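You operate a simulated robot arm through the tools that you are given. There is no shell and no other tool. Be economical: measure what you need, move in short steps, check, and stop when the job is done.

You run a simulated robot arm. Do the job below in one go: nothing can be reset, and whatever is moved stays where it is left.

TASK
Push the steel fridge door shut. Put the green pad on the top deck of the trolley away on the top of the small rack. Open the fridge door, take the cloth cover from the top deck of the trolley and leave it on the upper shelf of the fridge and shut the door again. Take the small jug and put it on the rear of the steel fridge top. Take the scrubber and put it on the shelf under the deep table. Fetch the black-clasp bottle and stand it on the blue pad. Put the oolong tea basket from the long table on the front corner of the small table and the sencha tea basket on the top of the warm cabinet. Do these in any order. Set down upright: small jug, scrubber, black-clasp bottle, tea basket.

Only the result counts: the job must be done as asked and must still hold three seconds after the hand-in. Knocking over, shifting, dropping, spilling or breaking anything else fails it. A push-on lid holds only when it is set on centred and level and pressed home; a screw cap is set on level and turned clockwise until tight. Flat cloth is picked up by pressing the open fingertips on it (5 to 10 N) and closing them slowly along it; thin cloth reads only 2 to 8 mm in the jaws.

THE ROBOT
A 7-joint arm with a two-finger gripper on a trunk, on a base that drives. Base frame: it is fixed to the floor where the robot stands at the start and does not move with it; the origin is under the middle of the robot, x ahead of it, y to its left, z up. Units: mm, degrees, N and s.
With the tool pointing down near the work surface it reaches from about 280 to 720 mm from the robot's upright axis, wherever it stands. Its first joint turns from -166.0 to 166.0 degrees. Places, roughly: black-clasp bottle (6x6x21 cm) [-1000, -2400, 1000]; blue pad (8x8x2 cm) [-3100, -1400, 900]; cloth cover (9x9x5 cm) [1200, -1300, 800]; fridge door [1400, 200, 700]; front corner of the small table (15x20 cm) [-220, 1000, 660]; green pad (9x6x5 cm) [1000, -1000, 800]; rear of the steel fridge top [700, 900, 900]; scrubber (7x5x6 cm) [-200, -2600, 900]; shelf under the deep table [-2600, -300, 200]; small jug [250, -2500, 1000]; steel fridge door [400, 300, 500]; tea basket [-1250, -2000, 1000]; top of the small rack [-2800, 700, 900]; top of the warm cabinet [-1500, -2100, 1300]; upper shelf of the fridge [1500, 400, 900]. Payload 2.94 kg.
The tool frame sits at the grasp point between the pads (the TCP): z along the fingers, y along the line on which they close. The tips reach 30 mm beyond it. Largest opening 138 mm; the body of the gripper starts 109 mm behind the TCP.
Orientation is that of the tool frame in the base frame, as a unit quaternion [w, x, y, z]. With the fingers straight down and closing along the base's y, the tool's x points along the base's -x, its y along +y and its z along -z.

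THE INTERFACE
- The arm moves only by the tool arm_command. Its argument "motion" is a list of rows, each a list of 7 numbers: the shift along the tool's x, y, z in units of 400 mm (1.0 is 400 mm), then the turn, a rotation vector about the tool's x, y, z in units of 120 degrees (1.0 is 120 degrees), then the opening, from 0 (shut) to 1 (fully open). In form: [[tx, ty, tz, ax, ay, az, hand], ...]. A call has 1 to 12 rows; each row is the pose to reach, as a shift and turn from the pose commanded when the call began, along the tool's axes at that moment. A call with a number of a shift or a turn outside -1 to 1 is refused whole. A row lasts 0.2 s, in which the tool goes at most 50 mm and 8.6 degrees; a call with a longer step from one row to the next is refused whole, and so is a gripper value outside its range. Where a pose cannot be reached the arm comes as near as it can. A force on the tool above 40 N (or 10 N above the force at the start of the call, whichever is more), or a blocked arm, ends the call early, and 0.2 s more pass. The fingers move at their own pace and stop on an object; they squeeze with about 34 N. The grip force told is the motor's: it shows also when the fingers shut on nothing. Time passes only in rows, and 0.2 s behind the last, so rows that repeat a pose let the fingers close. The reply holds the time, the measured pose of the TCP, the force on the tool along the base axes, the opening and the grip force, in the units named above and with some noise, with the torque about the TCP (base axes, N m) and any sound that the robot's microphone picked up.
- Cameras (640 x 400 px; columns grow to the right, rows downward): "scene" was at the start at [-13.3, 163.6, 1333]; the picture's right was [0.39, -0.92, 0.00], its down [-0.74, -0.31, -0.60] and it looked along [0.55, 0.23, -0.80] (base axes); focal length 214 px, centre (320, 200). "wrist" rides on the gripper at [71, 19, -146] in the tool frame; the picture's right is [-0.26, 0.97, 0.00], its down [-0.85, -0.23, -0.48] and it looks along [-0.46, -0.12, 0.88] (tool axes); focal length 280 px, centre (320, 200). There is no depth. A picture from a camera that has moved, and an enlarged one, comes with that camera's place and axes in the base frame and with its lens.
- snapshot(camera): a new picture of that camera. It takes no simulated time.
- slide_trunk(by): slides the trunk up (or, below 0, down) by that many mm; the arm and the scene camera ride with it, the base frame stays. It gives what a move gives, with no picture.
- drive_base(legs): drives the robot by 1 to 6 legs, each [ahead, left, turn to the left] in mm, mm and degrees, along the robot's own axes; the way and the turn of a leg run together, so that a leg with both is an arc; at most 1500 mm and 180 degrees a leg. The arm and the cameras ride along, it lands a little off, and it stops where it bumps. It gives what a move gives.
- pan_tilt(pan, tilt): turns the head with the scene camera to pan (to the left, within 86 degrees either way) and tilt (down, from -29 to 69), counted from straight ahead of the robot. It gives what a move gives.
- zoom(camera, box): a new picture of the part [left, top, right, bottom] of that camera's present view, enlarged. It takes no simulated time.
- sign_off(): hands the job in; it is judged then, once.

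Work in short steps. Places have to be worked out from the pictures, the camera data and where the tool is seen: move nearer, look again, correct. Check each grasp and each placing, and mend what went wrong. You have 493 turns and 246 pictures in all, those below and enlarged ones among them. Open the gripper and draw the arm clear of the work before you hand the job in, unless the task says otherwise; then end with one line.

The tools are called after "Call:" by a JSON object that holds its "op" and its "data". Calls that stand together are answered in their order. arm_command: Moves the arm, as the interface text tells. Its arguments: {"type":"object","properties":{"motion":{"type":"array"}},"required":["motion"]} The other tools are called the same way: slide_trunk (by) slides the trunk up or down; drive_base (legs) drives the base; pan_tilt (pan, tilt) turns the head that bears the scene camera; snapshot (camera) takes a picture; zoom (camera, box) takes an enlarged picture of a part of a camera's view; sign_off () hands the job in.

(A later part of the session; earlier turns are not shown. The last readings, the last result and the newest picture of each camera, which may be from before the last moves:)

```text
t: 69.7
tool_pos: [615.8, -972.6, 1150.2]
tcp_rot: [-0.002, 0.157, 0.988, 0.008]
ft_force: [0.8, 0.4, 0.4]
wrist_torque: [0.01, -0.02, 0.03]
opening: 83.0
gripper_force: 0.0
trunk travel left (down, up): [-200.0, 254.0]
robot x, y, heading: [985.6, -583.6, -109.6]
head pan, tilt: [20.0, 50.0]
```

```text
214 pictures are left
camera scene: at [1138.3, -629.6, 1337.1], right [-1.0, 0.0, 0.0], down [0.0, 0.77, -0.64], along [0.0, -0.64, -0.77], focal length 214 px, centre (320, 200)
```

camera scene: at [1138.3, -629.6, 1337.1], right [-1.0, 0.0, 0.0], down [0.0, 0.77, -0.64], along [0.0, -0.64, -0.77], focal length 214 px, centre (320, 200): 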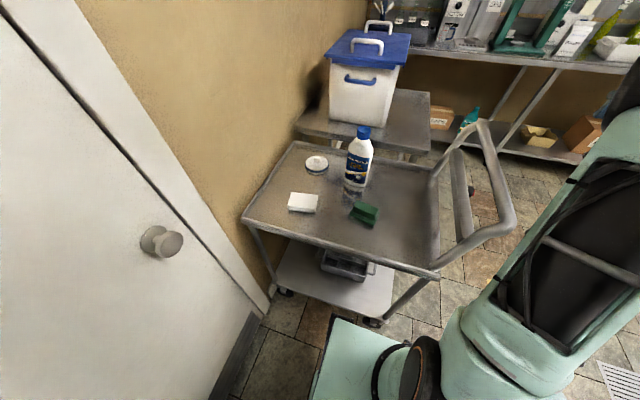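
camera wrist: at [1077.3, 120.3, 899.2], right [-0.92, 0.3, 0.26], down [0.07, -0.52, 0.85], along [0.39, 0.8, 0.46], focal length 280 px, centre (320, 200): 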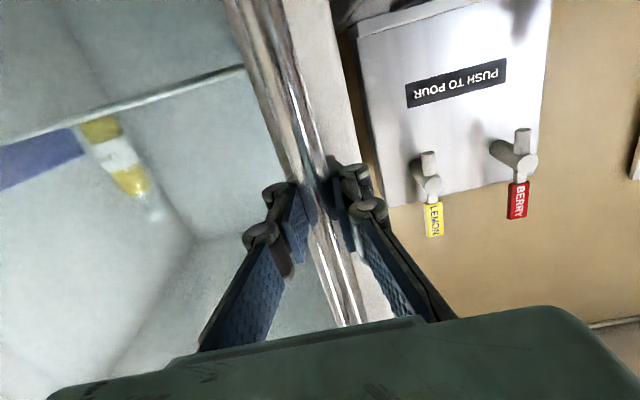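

The base was blocked; positions of the trolley corners look unchanged. I check the wrist view to see what it touched.

Call:
{"op": "snapshot", "data": {"camera": "wrist"}}

Call:
{"op": "pan_tilt", "data": {"pan": -25, "tilt": 60}}

Call:
{"op": "snapshot", "data": {"camera": "scene"}}

```text
213 pictures are left
camera wrist: at [554.5, -935.6, 1295.6], right [0.55, 0.84, 0.01], down [0.74, -0.49, 0.47], along [0.4, -0.25, -0.88], focal length 280 px, centre (320, 200)
```

wrist: 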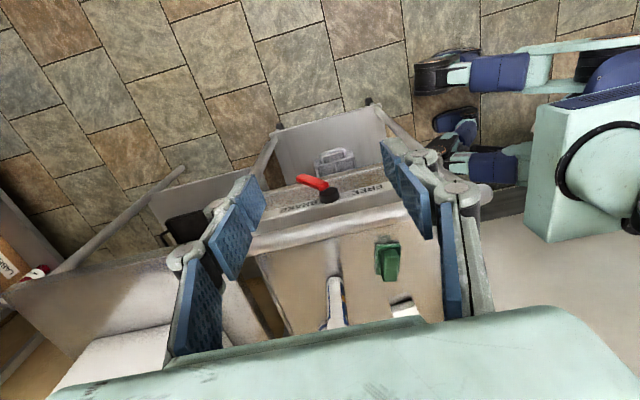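

```text
t: 70.8
tool_pos: [614.1, -972.3, 1149.2]
tcp_rot: [-0.002, 0.156, 0.988, 0.007]
ft_force: [-0.2, -0.8, -0.4]
wrist_torque: [0.01, -0.03, 0.02]
opening: 82.7
gripper_force: 0.0
trunk travel left (down, up): [-200.0, 254.0]
robot x, y, heading: [988.3, -577.4, -109.8]
head pan, tilt: [-25.0, 60.0]
```

```text
212 pictures are left
camera scene: at [1091.1, -600.0, 1324.6], right [-0.71, 0.7, 0.0], down [0.61, 0.61, -0.5], along [-0.35, -0.36, -0.87], focal length 214 px, centre (320, 200)
```

scene: 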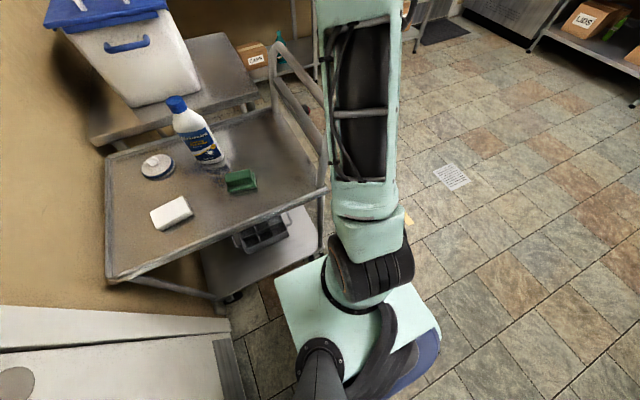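

The robot's wheel likely touched the trolley caster; nothing shifted visibly. I ease back 25 mm, slide left 85 mm, and look from a better pan.

Call:
{"op": "drive_base", "data": {"legs": [[-25, 0, 0], [0, 85, 0]]}}

Call:
{"op": "pan_tilt", "data": {"pan": 10, "tilt": 45}}

Call:
{"op": "zoom", "data": {"camera": "scene", "box": [210, 90, 450, 240]}}

```text
t: 72.6
tool_pos: [704.0, -977.3, 1150.5]
tcp_rot: [-0.001, 0.156, 0.988, 0.006]
ft_force: [0.1, 0.3, -0.9]
wrist_torque: [0.01, 0.0, 0.0]
opening: 83.0
gripper_force: 0.0
trunk travel left (down, up): [-200.0, 254.0]
robot x, y, heading: [1075.6, -588.1, -109.9]
head pan, tilt: [-25.0, 60.0]
```

```text
t: 73.7
tool_pos: [703.9, -979.0, 1148.2]
tcp_rot: [-0.002, 0.156, 0.988, 0.008]
ft_force: [-0.7, -0.5, -0.1]
wrist_torque: [0.01, 0.01, 0.0]
opening: 82.7
gripper_force: 0.1
trunk travel left (down, up): [-200.0, 254.0]
robot x, y, heading: [1073.0, -588.1, -109.9]
head pan, tilt: [10.0, 45.0]
```

```text
2.67 times, centred on (330, 165) of scene
camera zoom: at [1211.9, -637.5, 1344.0], right [-0.99, 0.17, 0.0], down [0.12, 0.7, -0.71], along [-0.12, -0.7, -0.71], focal length 572 px, centre (293, 293)
```

zoom: 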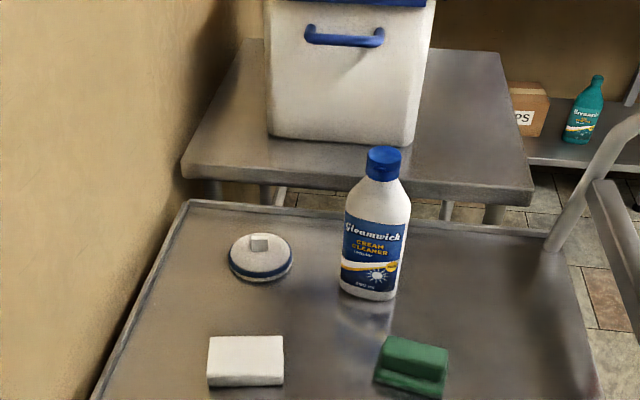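

Cover is at about (1150,-1276) on the deck (z≈780), with the bottle ~100 mm away. I plan a 45°-tilted grip across its 9 cm width (suits the fridge too); first yaw the hand and move halfway over.

Call:
{"op": "arm_command", "data": {"motion": [[-0.071, 0, 0, 0, 0, 0.068, 0.8], [-0.142, 0, 0, 0, 0, 0.137, 0.8], [-0.213, 0, 0, 0, 0, 0.205, 0.8], [-0.285, 0, 0, 0, 0, 0.274, 0.8], [-0.356, 0, 0, 0, 0, 0.342, 0.8], [-0.427, 0, 0, 0, 0, 0.41, 0.8], [-0.5, 0, 0, 0, 0, 0.479, 0.8], [-0.57, 0, 0, 0, 0, 0.5475, 0.8]]}}

```text
t: 75.5
tool_pos: [921.3, -1048.2, 1148.5]
tcp_rot: [-0.005, 0.668, 0.744, 0.005]
ft_force: [-0.8, -1.2, -0.3]
wrist_torque: [0.01, 0.02, -0.01]
opening: 110.3
gripper_force: 0.0
trunk travel left (down, up): [-200.0, 254.0]
robot x, y, heading: [1074.0, -587.9, -109.6]
head pan, tilt: [10.0, 45.0]
```

Now tilt 45° and move to a stand-off before the cover.

Call:
{"op": "arm_command", "data": {"motion": [[-0.03, 0.065, 0.02, 0, -0.047, 0, 0.8], [-0.06, 0.13, 0.04, 0, -0.094, 0, 0.8], [-0.09, 0.195, 0.06, 0, -0.14, 0, 0.8], [-0.12, 0.26, 0.08, 0, -0.1875, 0, 0.8], [-0.15, 0.325, 0.1, 0, -0.234, 0, 0.8], [-0.18, 0.39, 0.12, 0, -0.281, 0, 0.8], [-0.21, 0.455, 0.145, 0, -0.328, 0, 0.8], [-0.2375, 0.52, 0.17, 0, -0.375, 0, 0.8]]}}

Call:
{"op": "snapshot", "data": {"camera": "scene"}}

Call:
{"op": "snapshot", "data": {"camera": "wrist"}}

```text
t: 77.2
tool_pos: [1137.1, -1119.5, 1078.5]
tcp_rot: [0.282, 0.617, 0.691, -0.25]
ft_force: [-0.6, 0.2, -0.5]
wrist_torque: [-0.01, -0.03, 0.01]
opening: 110.9
gripper_force: 0.1
trunk travel left (down, up): [-200.0, 254.0]
robot x, y, heading: [1073.8, -583.7, -109.8]
head pan, tilt: [10.0, 45.0]
```

```text
210 pictures are left
camera scene: at [1212.0, -637.5, 1344.1], right [-0.99, 0.17, 0.0], down [0.12, 0.7, -0.71], along [-0.12, -0.7, -0.71], focal length 214 px, centre (320, 200)
```

scene: 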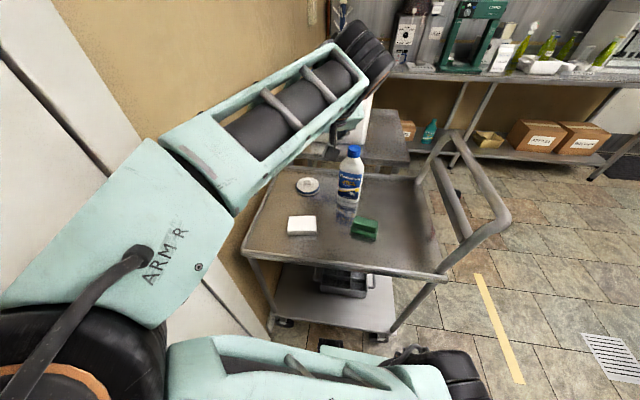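

```text
209 pictures are left
camera wrist: at [1139.7, -966.0, 1133.7], right [0.98, -0.08, 0.18], down [-0.2, -0.3, 0.93], along [-0.02, -0.95, -0.31], focal length 280 px, centre (320, 200)
```

wrist: 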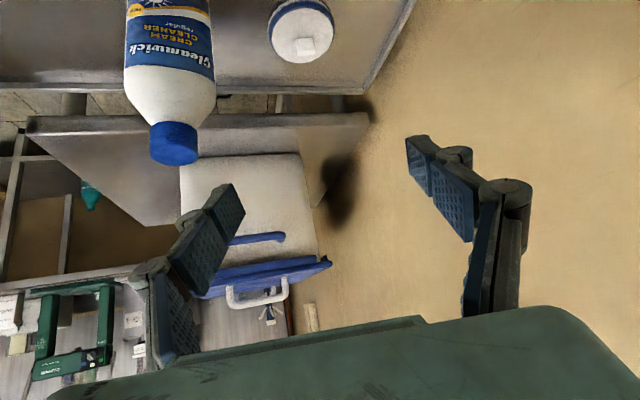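

Wrist view puts the cover near (1153,-1262). Descend to a closer stand-off along the tilt line and recheck.

Call:
{"op": "arm_command", "data": {"motion": [[0.057, 0, 0.09, 0, 0, 0, 0.8], [0.114, 0, 0.18, 0, 0, 0, 0.8], [0.17, 0, 0.27, 0, 0, 0, 0.8], [0.227, -0.002, 0.362, 0, 0, 0, 0.8]]}}

Call:
{"op": "snapshot", "data": {"camera": "wrist"}}

```text
t: 78.2
tool_pos: [1140.8, -1155.2, 911.1]
tcp_rot: [0.28, 0.618, 0.69, -0.251]
ft_force: [0.8, -0.2, -0.6]
wrist_torque: [0.0, 0.03, -0.02]
opening: 110.4
gripper_force: 0.0
trunk travel left (down, up): [-200.0, 254.0]
robot x, y, heading: [1071.9, -582.1, -109.8]
head pan, tilt: [10.0, 45.0]
```

```text
208 pictures are left
camera wrist: at [1143.2, -1002.5, 965.5], right [0.98, -0.08, 0.18], down [-0.2, -0.3, 0.93], along [-0.02, -0.95, -0.31], focal length 280 px, centre (320, 200)
```

wrist: 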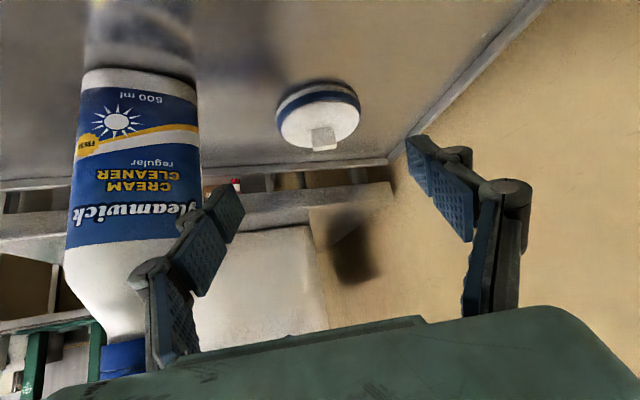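

The bottle is close to the left finger; check the clearance from the scene camera.

Call:
{"op": "zoom", "data": {"camera": "scene", "box": [250, 100, 430, 240]}}

```text
2.86 times, centred on (340, 170) of scene
camera zoom: at [1212.0, -637.5, 1344.0], right [-0.99, 0.17, 0.0], down [0.12, 0.7, -0.71], along [-0.12, -0.7, -0.71], focal length 613 px, centre (263, 286)
```

zoom: 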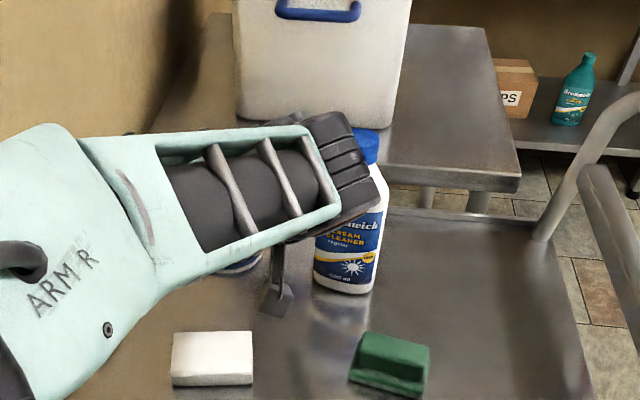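

Clearance looks adequate. Advance along the tilt line toward the disc, slowing near the deck.

Call:
{"op": "arm_command", "data": {"motion": [[0, 0.02, 0.06, 0, 0, 0, 0.8], [0.005, 0.02, 0.14, 0, 0, 0, 0.8], [0.01, 0.015, 0.22, 0, 0, 0, 0.8], [0.012, 0.012, 0.28, 0, 0, 0, 0.8]]}}

Call:
{"op": "snapshot", "data": {"camera": "wrist"}}

```text
t: 79.2
tool_pos: [1153.9, -1227.8, 828.2]
tcp_rot: [0.279, 0.619, 0.69, -0.251]
ft_force: [-0.2, -0.4, 0.2]
wrist_torque: [-0.02, 0.02, 0.04]
opening: 110.2
gripper_force: 0.1
trunk travel left (down, up): [-200.0, 254.0]
robot x, y, heading: [1076.6, -586.8, -109.8]
head pan, tilt: [10.0, 45.0]
```

```text
206 pictures are left
camera wrist: at [1156.2, -1075.1, 883.4], right [0.98, -0.08, 0.18], down [-0.2, -0.3, 0.93], along [-0.02, -0.95, -0.31], focal length 280 px, centre (320, 200)
```

wrist: 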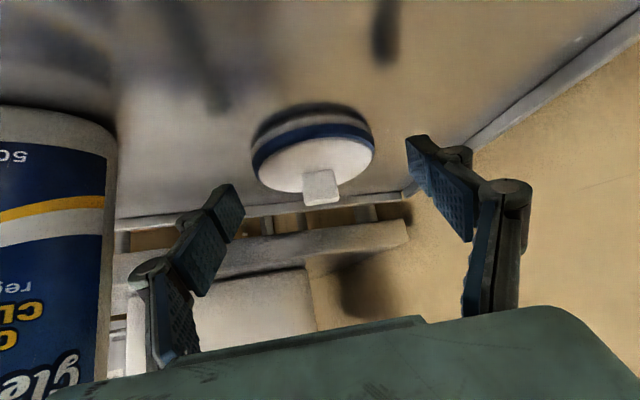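

Scaling by the 9 cm width puts the disc's top near z 787, so the deck is ~762. Lower further in small steps.

Call:
{"op": "arm_command", "data": {"motion": [[0.013, 0.003, 0.03, 0, 0, 0, 0.8], [0.026, 0.004, 0.06, 0, 0, 0, 0.8], [0.033, 0.005, 0.08, 0, 0, 0, 0.8]]}}

Call:
{"op": "snapshot", "data": {"camera": "wrist"}}

```text
t: 80.0
tool_pos: [1156.2, -1241.3, 801.2]
tcp_rot: [0.283, 0.618, 0.688, -0.254]
ft_force: [-1.3, -0.6, 16.8]
wrist_torque: [-0.05, 0.46, -0.18]
opening: 114.4
gripper_force: 3.0
trunk travel left (down, up): [-200.0, 254.0]
robot x, y, heading: [1074.0, -588.0, -110.0]
head pan, tilt: [10.0, 45.0]
```

```text
205 pictures are left
camera wrist: at [1159.1, -1088.7, 854.7], right [0.98, -0.08, 0.19], down [-0.2, -0.29, 0.93], along [-0.02, -0.95, -0.3], focal length 280 px, centre (320, 200)
```

wrist: 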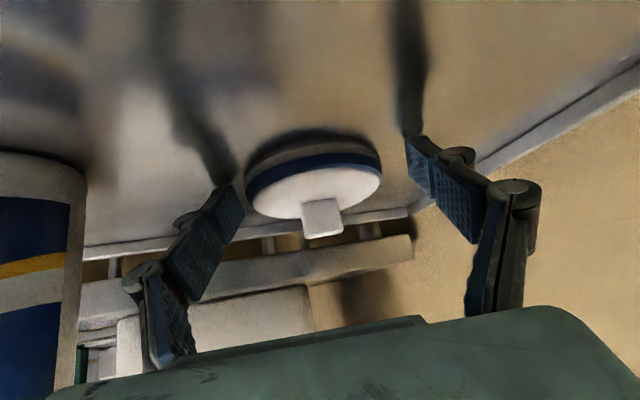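

Touching the deck (17 N) with the disc between the tips. Lift 4 mm and close.

Call:
{"op": "arm_command", "data": {"motion": [[-0.007, 0, -0.007, 0, 0, 0, 0.8], [-0.007, 0, -0.007, 0, 0, 0, 0.6], [-0.007, 0, -0.007, 0, 0, 0, 0.4], [-0.007, 0, -0.007, 0, 0, 0, 0.2], [-0.007, 0, -0.007, 0, 0, 0, 0], [-0.007, 0, -0.007, 0, 0, 0, 0]]}}

Call:
{"op": "snapshot", "data": {"camera": "wrist"}}

```text
t: 81.0
tool_pos: [1152.3, -1244.3, 807.8]
tcp_rot: [0.284, 0.619, 0.686, -0.255]
ft_force: [-1.4, 3.8, 15.4]
wrist_torque: [-0.03, 0.45, -0.28]
opening: 80.3
gripper_force: 34.3
trunk travel left (down, up): [-200.0, 254.0]
robot x, y, heading: [1075.9, -583.7, -109.7]
head pan, tilt: [10.0, 45.0]
stopped in row 4: the force on the tool passed its limit at 42 N (the readings are from after the stop); the commanded pose is now the measured one
```

```text
204 pictures are left
camera wrist: at [1156.8, -1089.8, 860.1], right [0.98, -0.09, 0.19], down [-0.2, -0.29, 0.94], along [-0.03, -0.95, -0.3], focal length 280 px, centre (320, 200)
```

wrist: 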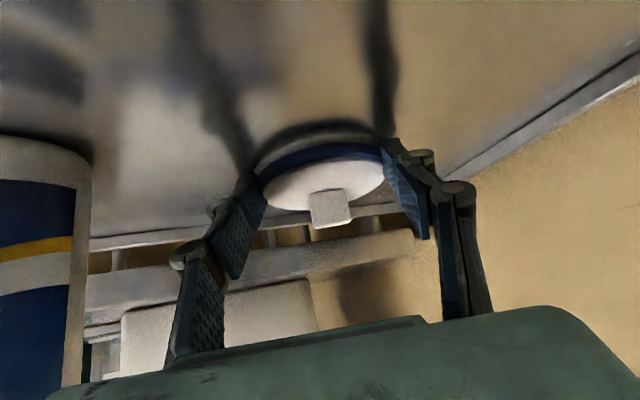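

Gripped at 80 mm. Lift straight up 120 mm.

Call:
{"op": "arm_command", "data": {"motion": [[-0.02, 0, -0.02, 0, 0, 0, 0], [-0.06, 0, -0.06, 0, 0, 0, 0], [-0.11, 0, -0.11, 0, 0, 0, 0], [-0.16, 0, -0.16, 0, 0, 0, 0], [-0.21, 0, -0.215, 0, 0, 0, 0]]}}

Call:
{"op": "snapshot", "data": {"camera": "wrist"}}

```text
t: 82.2
tool_pos: [1152.9, -1242.2, 924.2]
tcp_rot: [0.281, 0.619, 0.688, -0.253]
ft_force: [0.5, 0.0, -0.7]
wrist_torque: [0.05, 0.0, -0.01]
opening: 80.0
gripper_force: 34.0
trunk travel left (down, up): [-200.0, 254.0]
robot x, y, heading: [1073.0, -587.5, -109.9]
head pan, tilt: [10.0, 45.0]
```

```text
203 pictures are left
camera wrist: at [1156.7, -1089.1, 978.0], right [0.98, -0.08, 0.18], down [-0.2, -0.29, 0.93], along [-0.02, -0.95, -0.3], focal length 280 px, centre (320, 200)
```

wrist: 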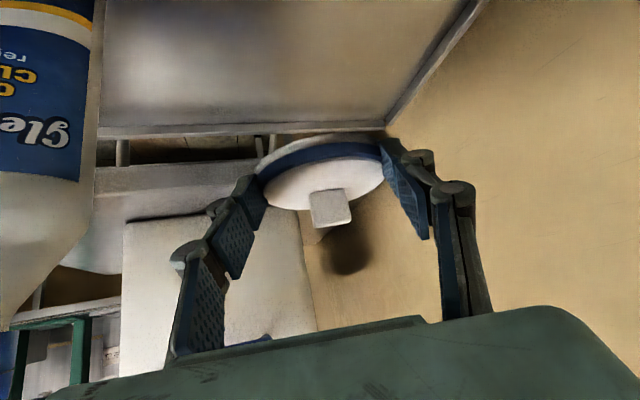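

The cover is held. Lift further and retract toward the robot.

Call:
{"op": "arm_command", "data": {"motion": [[-0.075, 0, -0.08, 0, 0, 0, 0], [-0.15, 0, -0.155, 0, 0, 0, 0], [-0.227, 0, -0.233, 0, 0, 0, 0], [-0.15, 0, -0.31, 0, 0, 0, 0], [-0.07, 0, -0.385, 0, 0, 0, 0], [0, 0, -0.46, 0, 0, 0, 0], [0.08, 0, -0.53, 0, 0, 0, 0]]}}

Call:
{"op": "snapshot", "data": {"camera": "scene"}}

```text
t: 83.7
tool_pos: [1133.7, -1117.8, 954.2]
tcp_rot: [0.226, 0.653, 0.701, -0.173]
ft_force: [0.3, 0.4, -0.6]
wrist_torque: [0.02, -0.02, 0.01]
opening: 80.0
gripper_force: 33.6
trunk travel left (down, up): [-200.0, 254.0]
robot x, y, heading: [1071.6, -587.0, -109.8]
head pan, tilt: [10.0, 45.0]
stopped in row 7: the arm was blocked; the commanded pose is now the measured one
```

```text
202 pictures are left
camera scene: at [1214.5, -639.0, 1345.4], right [-0.99, 0.14, 0.0], down [0.09, 0.69, -0.72], along [-0.1, -0.71, -0.69], focal length 214 px, centre (320, 200)
```

scene: 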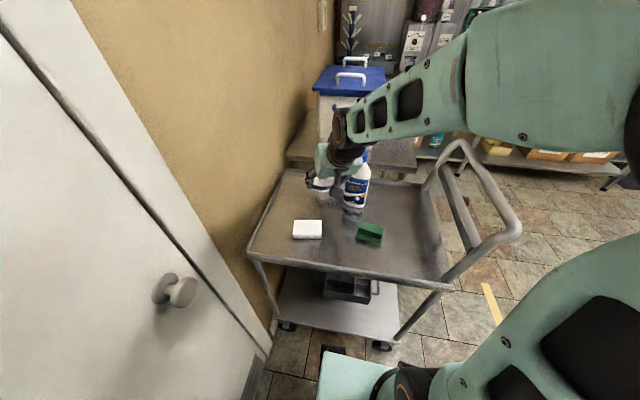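

The arm flipped its elbow and stopped near the deck; everything still stands. Raise straight up.

Call:
{"op": "arm_command", "data": {"motion": [[-0.048, 0, -0.073, 0, 0, 0, 0], [-0.095, 0, -0.146, 0, 0, 0, 0], [-0.142, 0, -0.22, 0, 0, 0, 0], [-0.19, 0, -0.2925, 0, 0, 0, 0]]}}

Call:
{"op": "snapshot", "data": {"camera": "wrist"}}

```text
t: 84.7
tool_pos: [1123.1, -1119.8, 1084.6]
tcp_rot: [0.221, 0.657, 0.701, -0.168]
ft_force: [0.1, -0.4, 0.0]
wrist_torque: [-0.02, 0.01, 0.0]
opening: 79.7
gripper_force: 34.3
trunk travel left (down, up): [-200.0, 254.0]
robot x, y, heading: [1075.9, -587.7, -109.7]
head pan, tilt: [10.0, 45.0]
```

```text
201 pictures are left
camera wrist: at [1126.9, -983.5, 1171.8], right [0.97, -0.14, 0.19], down [-0.24, -0.49, 0.84], along [-0.02, -0.86, -0.51], focal length 280 px, centre (320, 200)
```

wrist: 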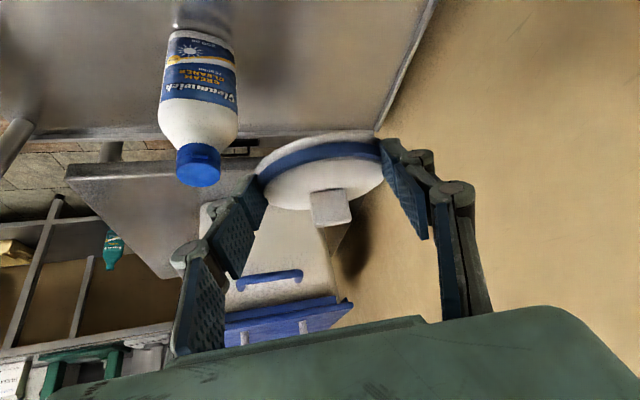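

Cover still held. Back away from trolley and door, then turn clockwise (away from the open door) to face the fridge.

Call:
{"op": "drive_base", "data": {"legs": [[-118, -228, 0], [0, 0, -110], [0, 0, -107]]}}

Call:
{"op": "pan_tilt", "data": {"pan": 25, "tilt": 35}}

Call:
{"op": "snapshot", "data": {"camera": "scene"}}

```text
t: 96.4
tool_pos: [1170.4, 60.9, 1094.7]
tcp_rot: [0.236, -0.461, 0.84, 0.16]
ft_force: [-0.6, -0.6, -0.6]
wrist_torque: [-0.04, 0.01, -0.01]
opening: 78.0
gripper_force: 33.7
trunk travel left (down, up): [-200.0, 254.0]
robot x, y, heading: [898.9, -393.2, 33.3]
head pan, tilt: [10.0, 45.0]
```

```text
t: 97.2
tool_pos: [1171.6, 60.8, 1093.5]
tcp_rot: [0.237, -0.461, 0.84, 0.161]
ft_force: [0.3, 1.0, -0.5]
wrist_torque: [-0.05, 0.0, -0.01]
opening: 77.8
gripper_force: 34.0
trunk travel left (down, up): [-200.0, 254.0]
robot x, y, heading: [899.0, -396.8, 33.4]
head pan, tilt: [25.0, 35.0]
```

```text
200 pictures are left
camera scene: at [799.5, -254.5, 1358.8], right [0.85, -0.52, 0.0], down [-0.3, -0.49, -0.82], along [0.43, 0.7, -0.57], focal length 214 px, centre (320, 200)
```

scene: 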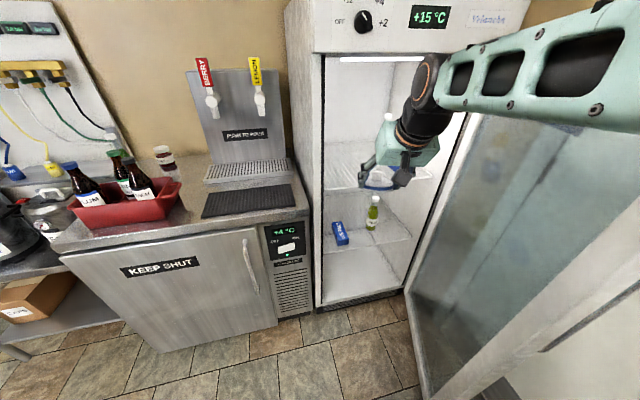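

View is clear. I re-level the cover (tilt 12°) and lower to z≈1010 before entering.

Call:
{"op": "arm_command", "data": {"motion": [[0.036, -0.003, 0.055, 0, -0.033, 0, 0], [0.072, -0.006, 0.11, 0, -0.066, 0, 0], [0.109, -0.01, 0.167, 0, -0.1, 0, 0], [0.109, -0.01, 0.167, 0, -0.1, 0, 0]]}}

Call:
{"op": "snapshot", "data": {"camera": "scene"}}

```text
t: 98.2
tool_pos: [1171.6, 59.4, 1012.3]
tcp_rot: [0.323, -0.442, 0.81, 0.208]
ft_force: [-0.2, -0.2, 0.5]
wrist_torque: [-0.03, 0.02, 0.03]
opening: 77.4
gripper_force: 34.1
trunk travel left (down, up): [-200.0, 254.0]
robot x, y, heading: [895.1, -395.8, 33.6]
head pan, tilt: [25.0, 35.0]
```

```text
199 pictures are left
camera scene: at [799.4, -254.4, 1358.8], right [0.85, -0.52, 0.0], down [-0.3, -0.49, -0.82], along [0.43, 0.7, -0.57], focal length 214 px, centre (320, 200)
```

scene: 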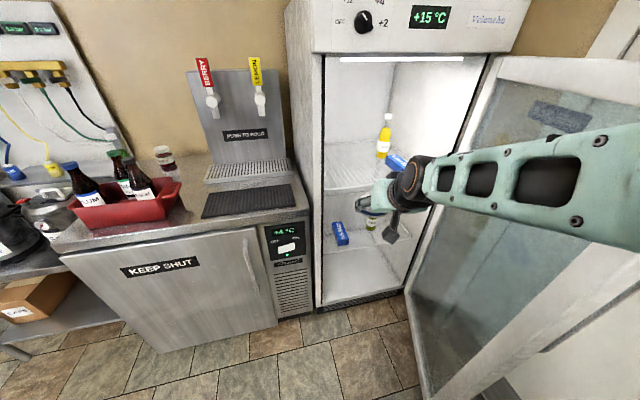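

Arm clears. Drive in halfway and check.

Call:
{"op": "drive_base", "data": {"legs": [[130, 94, 0]]}}

Call:
{"op": "snapshot", "data": {"camera": "scene"}}

```text
t: 99.7
tool_pos: [1227.7, 210.6, 1012.1]
tcp_rot: [0.322, -0.443, 0.811, 0.208]
ft_force: [0.4, 0.1, -0.6]
wrist_torque: [-0.04, -0.01, 0.0]
opening: 77.1
gripper_force: 33.9
trunk travel left (down, up): [-200.0, 254.0]
robot x, y, heading: [953.5, -249.6, 33.6]
head pan, tilt: [25.0, 35.0]
```

```text
198 pictures are left
camera scene: at [857.2, -104.1, 1358.8], right [0.85, -0.52, 0.0], down [-0.3, -0.49, -0.82], along [0.43, 0.7, -0.57], focal length 214 px, centre (320, 200)
```

scene: 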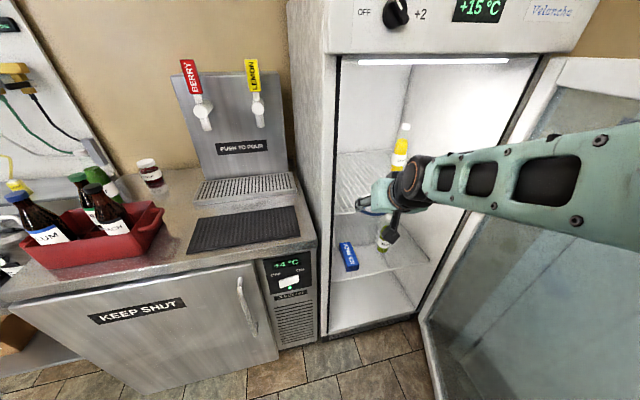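

Zoom to measure the shelf and cover heights.

Call:
{"op": "zoom", "data": {"camera": "scene", "box": [310, 120, 470, 300]}}

Call:
{"op": "snapshot", "data": {"camera": "wrist"}}

```text
2.22 times, centred on (390, 210) of scene
camera zoom: at [857.2, -104.1, 1358.8], right [0.85, -0.52, 0.0], down [-0.3, -0.49, -0.82], along [0.43, 0.7, -0.57], focal length 477 px, centre (164, 178)
```

zoom: 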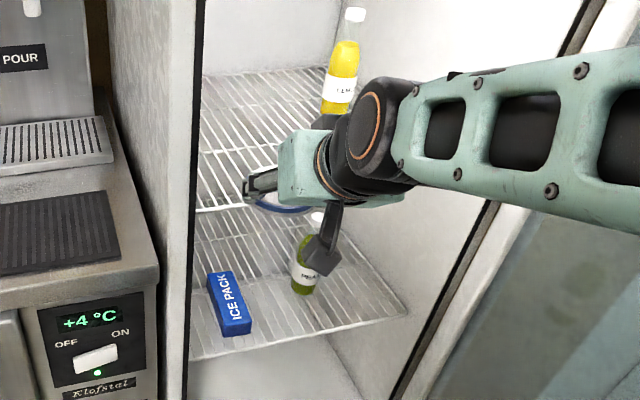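

```text
196 pictures are left
camera wrist: at [1134.9, 87.2, 1066.8], right [-0.72, 0.66, 0.24], down [0.38, 0.08, 0.92], along [0.59, 0.75, -0.3], focal length 280 px, centre (320, 200)
```

wrist: 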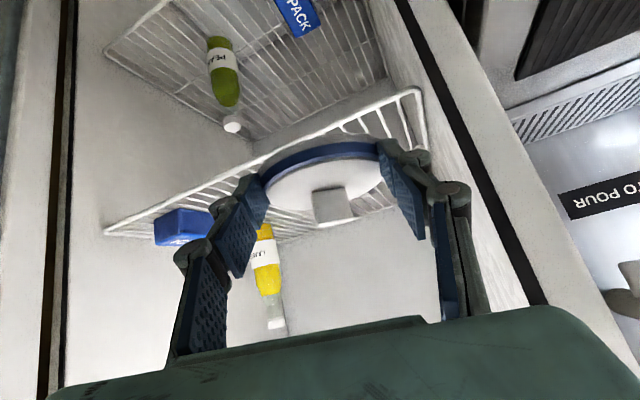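

Rack shelf: front-left corner ≈(1184,335), z≈918. Drive in a little more.

Call:
{"op": "drive_base", "data": {"legs": [[81, 58, 0]]}}

Call:
{"op": "snapshot", "data": {"camera": "wrist"}}

```text
t: 100.8
tool_pos: [1265.3, 302.5, 1013.4]
tcp_rot: [0.321, -0.443, 0.811, 0.208]
ft_force: [0.7, 0.3, -0.4]
wrist_torque: [-0.01, 0.03, 0.0]
opening: 77.2
gripper_force: 34.5
trunk travel left (down, up): [-200.0, 254.0]
robot x, y, heading: [987.9, -153.3, 33.6]
head pan, tilt: [25.0, 35.0]
```

```text
195 pictures are left
camera wrist: at [1171.0, 179.6, 1066.8], right [-0.72, 0.66, 0.24], down [0.38, 0.08, 0.92], along [0.59, 0.75, -0.3], focal length 280 px, centre (320, 200)
```

wrist: 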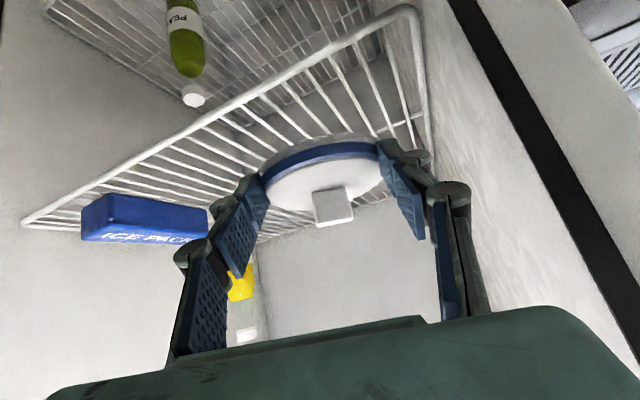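

Now extend the arm over the shelf, then lower toward it.

Call:
{"op": "arm_command", "data": {"motion": [[-0.06, -0.02, 0.058, 0, 0, 0, 0], [-0.12, -0.035, 0.116, 0, 0, 0, 0], [-0.158, -0.05, 0.154, 0, 0, 0, 0], [-0.12, -0.052, 0.193, 0, 0, 0, 0], [-0.085, -0.055, 0.228, 0, 0, 0, 0]]}}

Call:
{"op": "snapshot", "data": {"camera": "wrist"}}

Call:
{"op": "snapshot", "data": {"camera": "scene"}}

```text
t: 102.0
tool_pos: [1327.7, 367.9, 971.9]
tcp_rot: [0.323, -0.442, 0.811, 0.207]
ft_force: [0.8, 0.1, -0.7]
wrist_torque: [-0.02, 0.02, -0.01]
opening: 77.2
gripper_force: 33.8
trunk travel left (down, up): [-200.0, 254.0]
robot x, y, heading: [993.4, -155.9, 33.5]
head pan, tilt: [25.0, 35.0]
```

```text
194 pictures are left
camera wrist: at [1233.7, 245.0, 1025.5], right [-0.72, 0.66, 0.23], down [0.38, 0.08, 0.92], along [0.59, 0.75, -0.3], focal length 280 px, centre (320, 200)
```

wrist: 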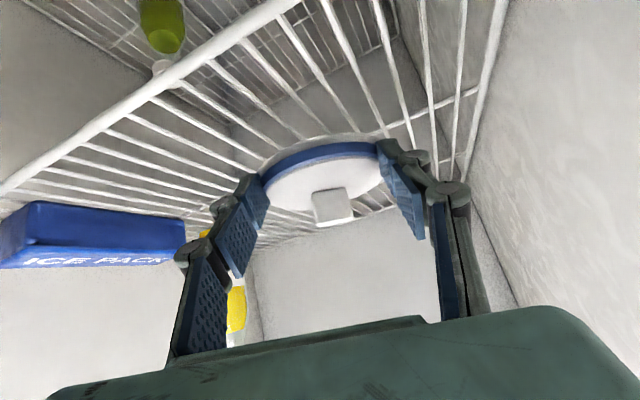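

```text
193 pictures are left
camera scene: at [893.3, -11.8, 1358.9], right [0.85, -0.52, 0.0], down [-0.3, -0.49, -0.82], along [0.43, 0.7, -0.57], focal length 214 px, centre (320, 200)
```

scene: 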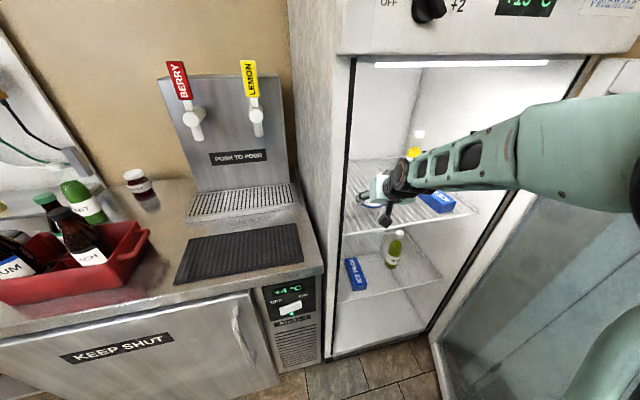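

Lower gently until contact with the rack.

Call:
{"op": "arm_command", "data": {"motion": [[0.01, 0, 0.01, 0, 0, 0, 0], [0.02, -0.001, 0.02, 0, 0, 0, 0], [0.028, -0.002, 0.028, 0, 0, 0, 0], [0.028, -0.002, 0.028, 0, 0, 0, 0]]}}

```text
t: 103.0
tool_pos: [1328.4, 367.3, 956.4]
tcp_rot: [0.321, -0.442, 0.811, 0.207]
ft_force: [-0.6, 0.7, -0.7]
wrist_torque: [-0.01, -0.02, 0.01]
opening: 76.9
gripper_force: 33.7
trunk travel left (down, up): [-200.0, 254.0]
robot x, y, heading: [992.9, -152.6, 33.1]
head pan, tilt: [25.0, 35.0]
```

No contact yet; continue lower in small steps.

Call:
{"op": "arm_command", "data": {"motion": [[0.007, 0, 0.007, 0, 0, 0, 0], [0.014, 0, 0.014, 0, 0, 0, 0], [0.014, 0, 0.014, 0, 0, 0, 0]]}}

Call:
{"op": "snapshot", "data": {"camera": "wrist"}}

```text
t: 103.8
tool_pos: [1327.3, 368.3, 948.2]
tcp_rot: [0.322, -0.442, 0.811, 0.208]
ft_force: [0.8, -0.7, -0.5]
wrist_torque: [0.0, -0.01, -0.01]
opening: 70.8
gripper_force: 33.9
trunk travel left (down, up): [-200.0, 254.0]
robot x, y, heading: [993.9, -153.7, 33.6]
head pan, tilt: [25.0, 35.0]
```

```text
192 pictures are left
camera wrist: at [1233.7, 244.7, 1001.4], right [-0.72, 0.66, 0.23], down [0.38, 0.08, 0.92], along [0.59, 0.75, -0.3], focal length 280 px, centre (320, 200)
```

wrist: 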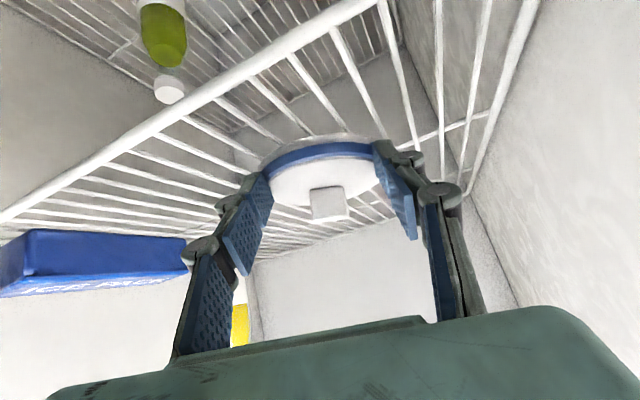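

The disc shifted in the jaws (70.8 mm), so it's on or just at the rack. Release slowly.

Call:
{"op": "arm_command", "data": {"motion": [[0.003, 0, 0.003, 0, 0, 0, 0.55], [0.003, 0, 0.003, 0, 0, 0, 0.65], [0.003, 0, 0.003, 0, 0, 0, 0.75], [0.003, 0, 0.003, 0, 0, 0, 0.8]]}}

Call:
{"op": "snapshot", "data": {"camera": "wrist"}}

```text
t: 104.8
tool_pos: [1327.4, 368.8, 946.8]
tcp_rot: [0.322, -0.443, 0.81, 0.208]
ft_force: [0.2, 0.0, -0.5]
wrist_torque: [0.01, -0.02, 0.0]
opening: 110.4
gripper_force: 0.2
trunk travel left (down, up): [-200.0, 254.0]
robot x, y, heading: [988.4, -154.7, 33.6]
head pan, tilt: [25.0, 35.0]
```

```text
191 pictures are left
camera wrist: at [1233.7, 244.9, 999.7], right [-0.72, 0.66, 0.24], down [0.38, 0.08, 0.92], along [0.59, 0.75, -0.3], focal length 280 px, centre (320, 200)
```

wrist: 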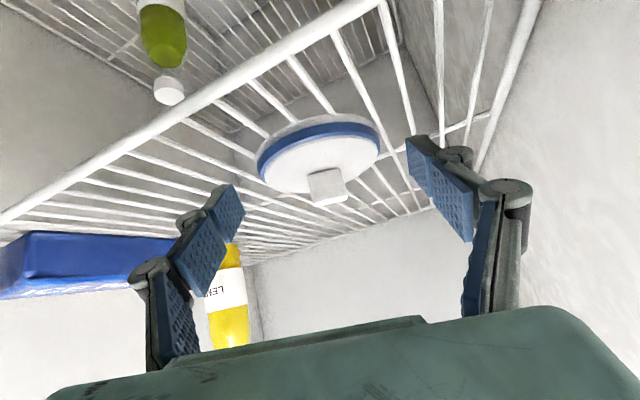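

Cover rests on the rack. Raise the hand 60 mm and drive straight back out.

Call:
{"op": "arm_command", "data": {"motion": [[-0.03, 0, -0.03, 0, 0, 0, 0.8], [-0.07, 0, -0.07, 0, 0, 0, 0.8], [-0.106, 0, -0.106, 0, 0, 0, 0.8]]}}

Call:
{"op": "drive_base", "data": {"legs": [[-211, -152, 0]]}}

Call:
{"op": "snapshot", "data": {"camera": "scene"}}

```text
t: 105.6
tool_pos: [1329.4, 366.4, 1005.3]
tcp_rot: [0.321, -0.442, 0.811, 0.208]
ft_force: [0.7, -0.8, -0.6]
wrist_torque: [-0.02, 0.02, 0.04]
opening: 110.4
gripper_force: 0.1
trunk travel left (down, up): [-200.0, 254.0]
robot x, y, heading: [987.3, -151.3, 33.8]
head pan, tilt: [25.0, 35.0]
```

```text
t: 107.6
tool_pos: [1241.4, 124.2, 1006.6]
tcp_rot: [0.322, -0.442, 0.811, 0.208]
ft_force: [-0.3, 0.3, -0.3]
wrist_torque: [0.0, 0.03, 0.02]
opening: 110.1
gripper_force: 0.0
trunk travel left (down, up): [-200.0, 254.0]
robot x, y, heading: [900.0, -401.5, 33.5]
head pan, tilt: [25.0, 35.0]
```

```text
190 pictures are left
camera scene: at [803.6, -254.4, 1358.8], right [0.85, -0.52, 0.0], down [-0.3, -0.49, -0.82], along [0.43, 0.7, -0.57], focal length 214 px, centre (320, 200)
```

scene: 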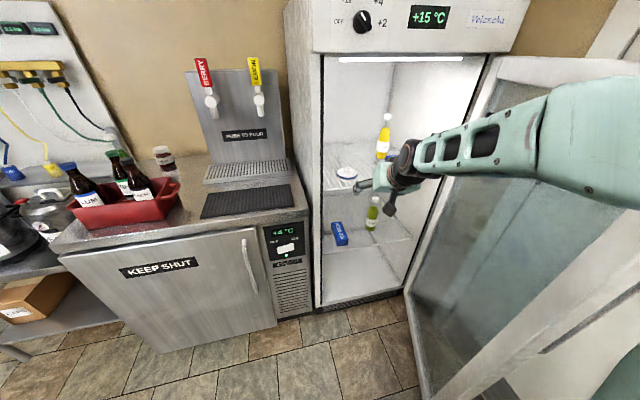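

Now to shut the door I must get the hand to the outside of it. Back off and retract the arm with the tool pointing down.

Call:
{"op": "drive_base", "data": {"legs": [[-144, 0, 0]]}}

Call:
{"op": "arm_command", "data": {"motion": [[0.024, 0.004, -0.075, 0, 0.0535, 0, 0], [0.049, 0.008, -0.15, 0, 0.107, 0, 0], [0.073, 0.012, -0.224, 0, 0.161, 0, 0], [0.098, 0.015, -0.298, 0, 0.214, 0, 0], [0.122, 0.02, -0.373, 0, 0.268, 0, 0], [0.147, 0.024, -0.447, 0, 0.321, 0, 0], [0.171, 0.027, -0.522, 0, 0.375, 0, 0], [0.171, 0.027, -0.522, 0, 0.375, 0, 0]]}}

Call:
{"op": "snapshot", "data": {"camera": "scene"}}

```text
t: 109.0
tool_pos: [1119.6, 44.1, 1004.8]
tcp_rot: [0.322, -0.443, 0.811, 0.208]
ft_force: [0.1, 1.3, -0.1]
wrist_torque: [0.0, 0.0, -0.01]
opening: 110.4
gripper_force: 0.0
trunk travel left (down, up): [-200.0, 254.0]
robot x, y, heading: [778.4, -479.6, 33.5]
head pan, tilt: [25.0, 35.0]
```

```text
t: 110.8
tool_pos: [1013.0, -120.7, 1105.7]
tcp_rot: [-0.014, -0.488, 0.873, 0.023]
ft_force: [0.8, 0.3, 0.1]
wrist_torque: [-0.01, 0.03, -0.03]
opening: 0.0
gripper_force: 28.3
trunk travel left (down, up): [-200.0, 254.0]
robot x, y, heading: [779.3, -476.0, 33.5]
head pan, tilt: [25.0, 35.0]
```

```text
189 pictures are left
camera scene: at [683.3, -334.2, 1358.8], right [0.85, -0.52, 0.0], down [-0.3, -0.49, -0.82], along [0.43, 0.7, -0.57], focal length 214 px, centre (320, 200)
```

scene: 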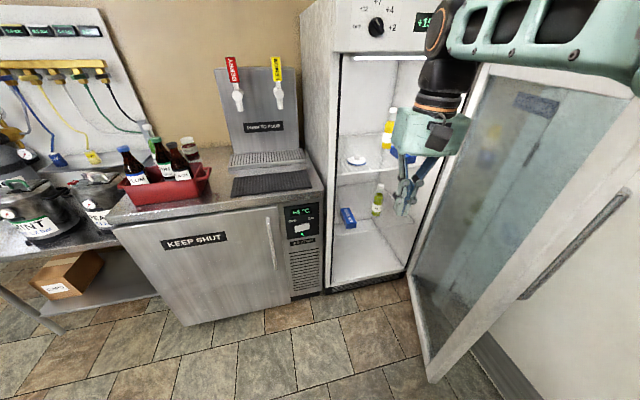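

Turn clockwise (door tip is 560 mm away, arm radius 430), then move round to the outside of the door.

Call:
{"op": "drive_base", "data": {"legs": [[33, 50, 0], [0, 0, -75], [304, 67, 0]]}}

Call:
{"op": "pan_tilt", "data": {"pan": 60, "tilt": 40}}

Call:
{"op": "snapshot", "data": {"camera": "scene"}}

```text
t: 116.8
tool_pos: [1452.8, -707.0, 1106.4]
tcp_rot: [0.004, 0.149, 0.989, 0.026]
ft_force: [-0.4, -0.3, 0.1]
wrist_torque: [0.02, 0.02, -0.03]
opening: 0.0
gripper_force: 28.4
trunk travel left (down, up): [-200.0, 254.0]
robot x, y, heading: [1049.9, -572.5, -42.1]
head pan, tilt: [25.0, 35.0]
```

```text
t: 117.8
tool_pos: [1453.5, -706.0, 1105.4]
tcp_rot: [0.003, 0.149, 0.988, 0.026]
ft_force: [0.2, -0.3, 0.2]
wrist_torque: [-0.04, 0.03, -0.01]
opening: 0.1
gripper_force: 28.4
trunk travel left (down, up): [-200.0, 254.0]
robot x, y, heading: [1049.1, -574.1, -42.0]
head pan, tilt: [60.0, 40.0]
```

```text
188 pictures are left
camera scene: at [1159.6, -390.3, 1351.3], right [0.31, -0.95, 0.0], down [-0.61, -0.2, -0.77], along [0.73, 0.24, -0.64], focal length 214 px, centre (320, 200)
```

scene: 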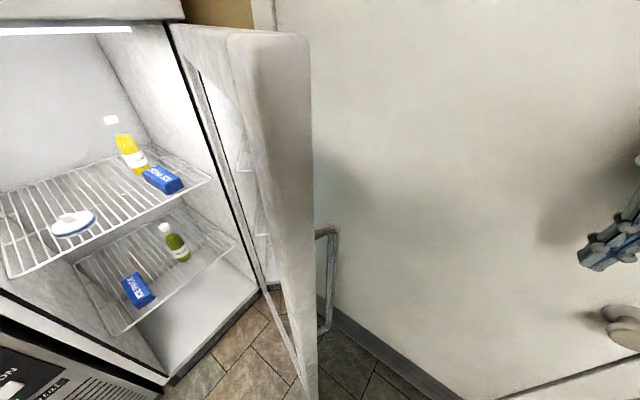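

Cover is visible on the upper shelf. Move the hand down and beside the door's outer face near the handle.

Call:
{"op": "arm_command", "data": {"motion": [[0.03, 0.0, 0.1, 0, 0, 0, 0], [0.06, 0.0, 0.2, 0, 0, 0, 0], [0.08, 0.05, 0.3, 0, 0, 0, 0], [0.11, 0.12, 0.4, 0, 0, 0, 0], [0.15, 0.23, 0.4, 0, 0, 0, 0], [0.18, 0.34, 0.4, 0, 0, 0, 0], [0.2, 0.45, 0.4, 0, 0, 0, 0], [0.23, 0.56, 0.4, 0, 0, 0, 0], [0.257, 0.65, 0.4, 0, 0, 0, 0], [0.257, 0.7, 0.4, 0, 0, 0, 0]]}}

Call:
{"op": "snapshot", "data": {"camera": "scene"}}

```text
refused: row 4 steps farther than a row can; nothing moved
```

```text
187 pictures are left
camera scene: at [1159.6, -390.3, 1351.3], right [0.31, -0.95, 0.0], down [-0.61, -0.2, -0.77], along [0.73, 0.24, -0.64], focal length 214 px, centre (320, 200)
```

scene: 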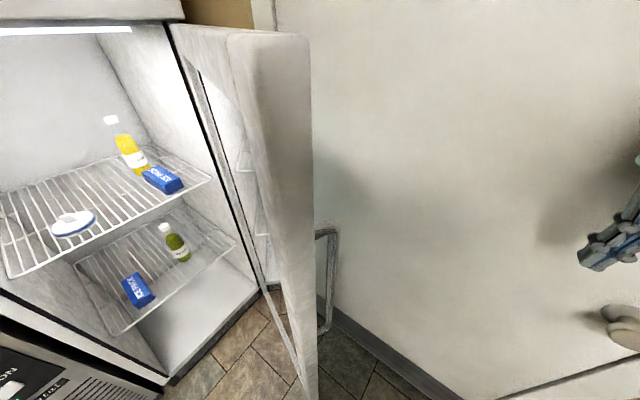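

Row spacing was too long; resend with shorter steps.

Call:
{"op": "arm_command", "data": {"motion": [[0.025, 0.0, 0.1, 0, 0, 0, 0], [0.05, 0.0, 0.2, 0, 0, 0, 0], [0.075, 0.03, 0.3, 0, 0, 0, 0], [0.1, 0.08, 0.39, 0, 0, 0, 0], [0.13, 0.18, 0.4, 0, 0, 0, 0], [0.16, 0.28, 0.4, 0, 0, 0, 0], [0.19, 0.38, 0.4, 0, 0, 0, 0], [0.22, 0.48, 0.4, 0, 0, 0, 0], [0.24, 0.58, 0.4, 0, 0, 0, 0], [0.257, 0.68, 0.4, 0, 0, 0, 0]]}}

Call:
{"op": "snapshot", "data": {"camera": "scene"}}

```text
t: 120.0
tool_pos: [1437.1, -407.5, 959.7]
tcp_rot: [0.003, 0.148, 0.989, 0.026]
ft_force: [-0.3, -0.1, 0.7]
wrist_torque: [0.03, 0.0, -0.04]
opening: 0.1
gripper_force: 28.8
trunk travel left (down, up): [-200.0, 254.0]
robot x, y, heading: [1050.7, -571.2, -41.8]
head pan, tilt: [60.0, 40.0]
```

```text
186 pictures are left
camera scene: at [1159.6, -390.2, 1351.3], right [0.31, -0.95, 0.0], down [-0.61, -0.2, -0.77], along [0.73, 0.24, -0.64], focal length 214 px, centre (320, 200)
```

scene: 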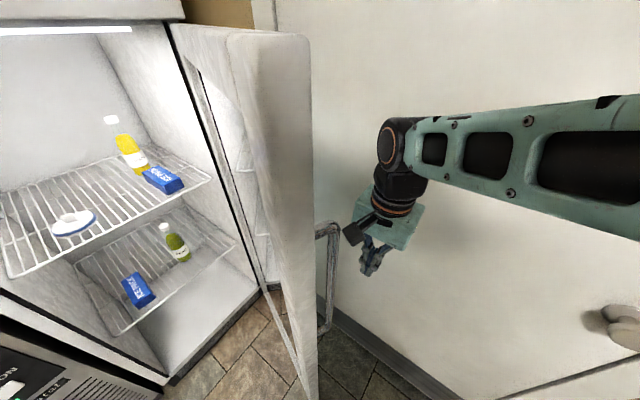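

Push the handle from outside along the closing arc.

Call:
{"op": "arm_command", "data": {"motion": [[0.08, 0.042, 0, 0, 0, 0, 0], [0.16, 0.084, 0, 0, 0, 0, 0], [0.24, 0.125, 0, 0, 0, 0, 0], [0.3, 0.15, 0, 0, 0, 0, 0], [0.36, 0.177, 0, 0, 0, 0, 0], [0.42, 0.2, 0, 0, 0, 0, 0], [0.482, 0.225, 0, 0, 0, 0, 0]]}}

Call:
{"op": "snapshot", "data": {"camera": "scene"}}

```text
t: 121.3
tool_pos: [1332.5, -312.0, 920.5]
tcp_rot: [-0.07, 0.188, 0.98, 0.009]
ft_force: [0.6, 1.1, 0.0]
wrist_torque: [0.05, 0.01, 0.01]
opening: 0.0
gripper_force: 28.4
trunk travel left (down, up): [-200.0, 254.0]
robot x, y, heading: [1050.7, -570.6, -41.9]
head pan, tilt: [60.0, 40.0]
stopped in row 6: the arm was blocked; the commanded pose is now the measured one
```

```text
185 pictures are left
camera scene: at [1152.4, -378.9, 1346.3], right [0.46, -0.89, 0.0], down [-0.61, -0.32, -0.73], along [0.64, 0.34, -0.69], focal length 214 px, centre (320, 200)
```

scene: 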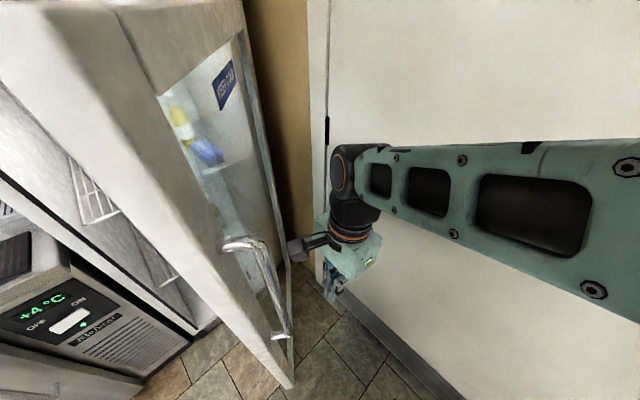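

The door swung partly (~50° open) and the arm hit a joint limit. Continue the push by driving the base along the arc.

Call:
{"op": "drive_base", "data": {"legs": [[-71, 0, 0], [-186, 44, 0]]}}

Call:
{"op": "snapshot", "data": {"camera": "scene"}}

```text
t: 123.5
tool_pos: [1168.6, -108.5, 920.4]
tcp_rot: [-0.072, 0.185, 0.98, 0.007]
ft_force: [0.5, -0.7, 0.4]
wrist_torque: [0.03, 0.01, 0.01]
opening: 0.0
gripper_force: 28.5
trunk travel left (down, up): [-200.0, 254.0]
robot x, y, heading: [887.4, -365.8, -41.9]
head pan, tilt: [60.0, 40.0]
```

```text
184 pictures are left
camera scene: at [992.4, -175.3, 1348.3], right [0.45, -0.89, 0.0], down [-0.6, -0.3, -0.74], along [0.66, 0.34, -0.67], focal length 214 px, centre (320, 200)
```

scene: 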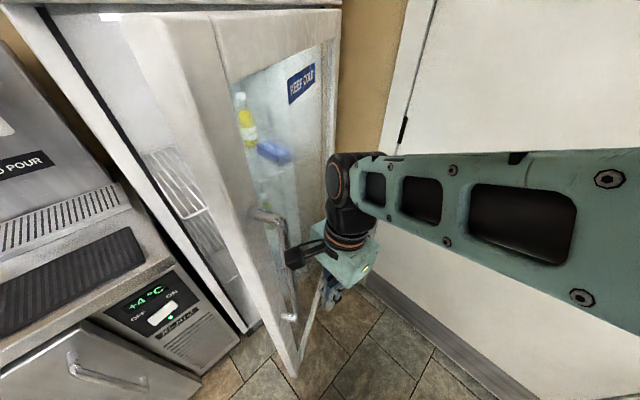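

Door follows; continue.

Call:
{"op": "drive_base", "data": {"legs": [[-160, 103, 0]]}}

Call:
{"op": "snapshot", "data": {"camera": "scene"}}

```text
t: 125.1
tool_pos: [1128.3, 66.7, 920.3]
tcp_rot: [-0.07, 0.197, 0.978, 0.011]
ft_force: [1.0, -0.3, -1.4]
wrist_torque: [-0.01, -0.01, -0.03]
opening: 0.2
gripper_force: 28.4
trunk travel left (down, up): [-200.0, 254.0]
robot x, y, heading: [838.2, -188.2, -42.0]
head pan, tilt: [60.0, 40.0]
stopped in leg 1: the robot was blocked; the commanded pose is now the measured one
```

```text
183 pictures are left
camera scene: at [949.7, -4.2, 1352.4], right [0.35, -0.94, 0.0], down [-0.59, -0.22, -0.77], along [0.72, 0.27, -0.63], focal length 214 px, centre (320, 200)
```

scene: 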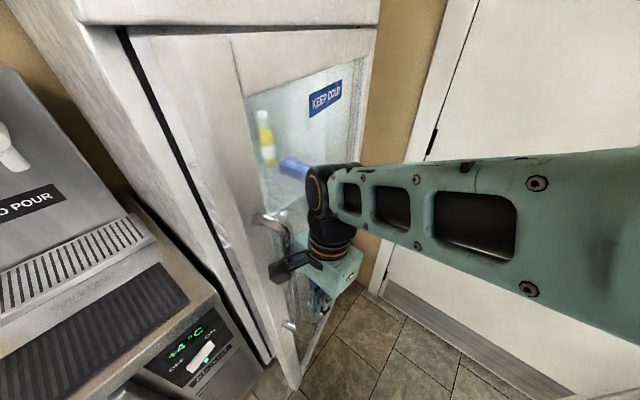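

Call:
{"op": "snapshot", "data": {"camera": "wrist"}}

Call:
{"op": "zoom", "data": {"camera": "scene", "box": [200, 150, 400, 380]}}

```text
182 pictures are left
camera wrist: at [1091.8, 103.3, 1073.8], right [0.61, 0.79, -0.04], down [0.75, -0.56, 0.35], along [0.25, -0.25, -0.93], focal length 280 px, centre (320, 200)
```

wrist: 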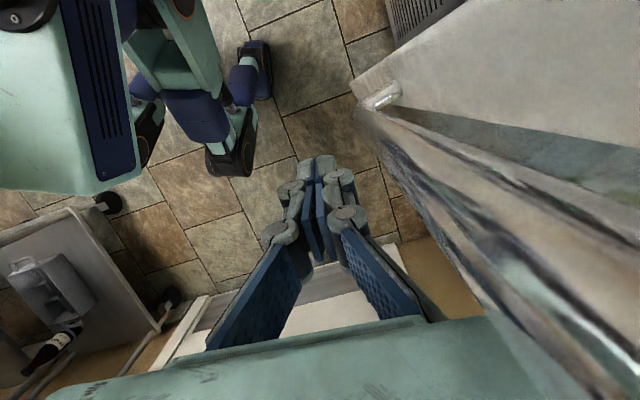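

```text
1.74 times, centred on (300, 265) of scene
camera zoom: at [949.7, -4.2, 1352.4], right [0.35, -0.94, 0.0], down [-0.59, -0.22, -0.77], along [0.72, 0.27, -0.63], focal length 373 px, centre (355, 87)
```

zoom: 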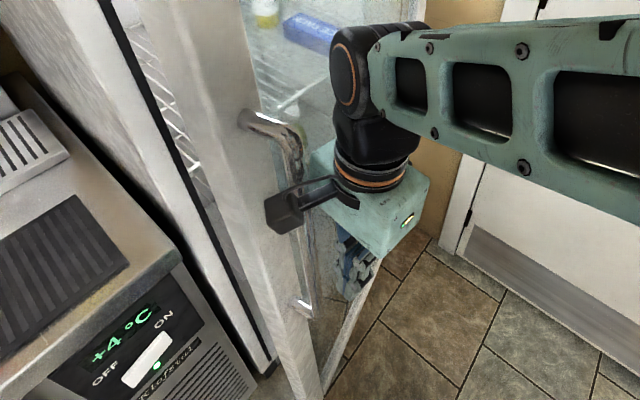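

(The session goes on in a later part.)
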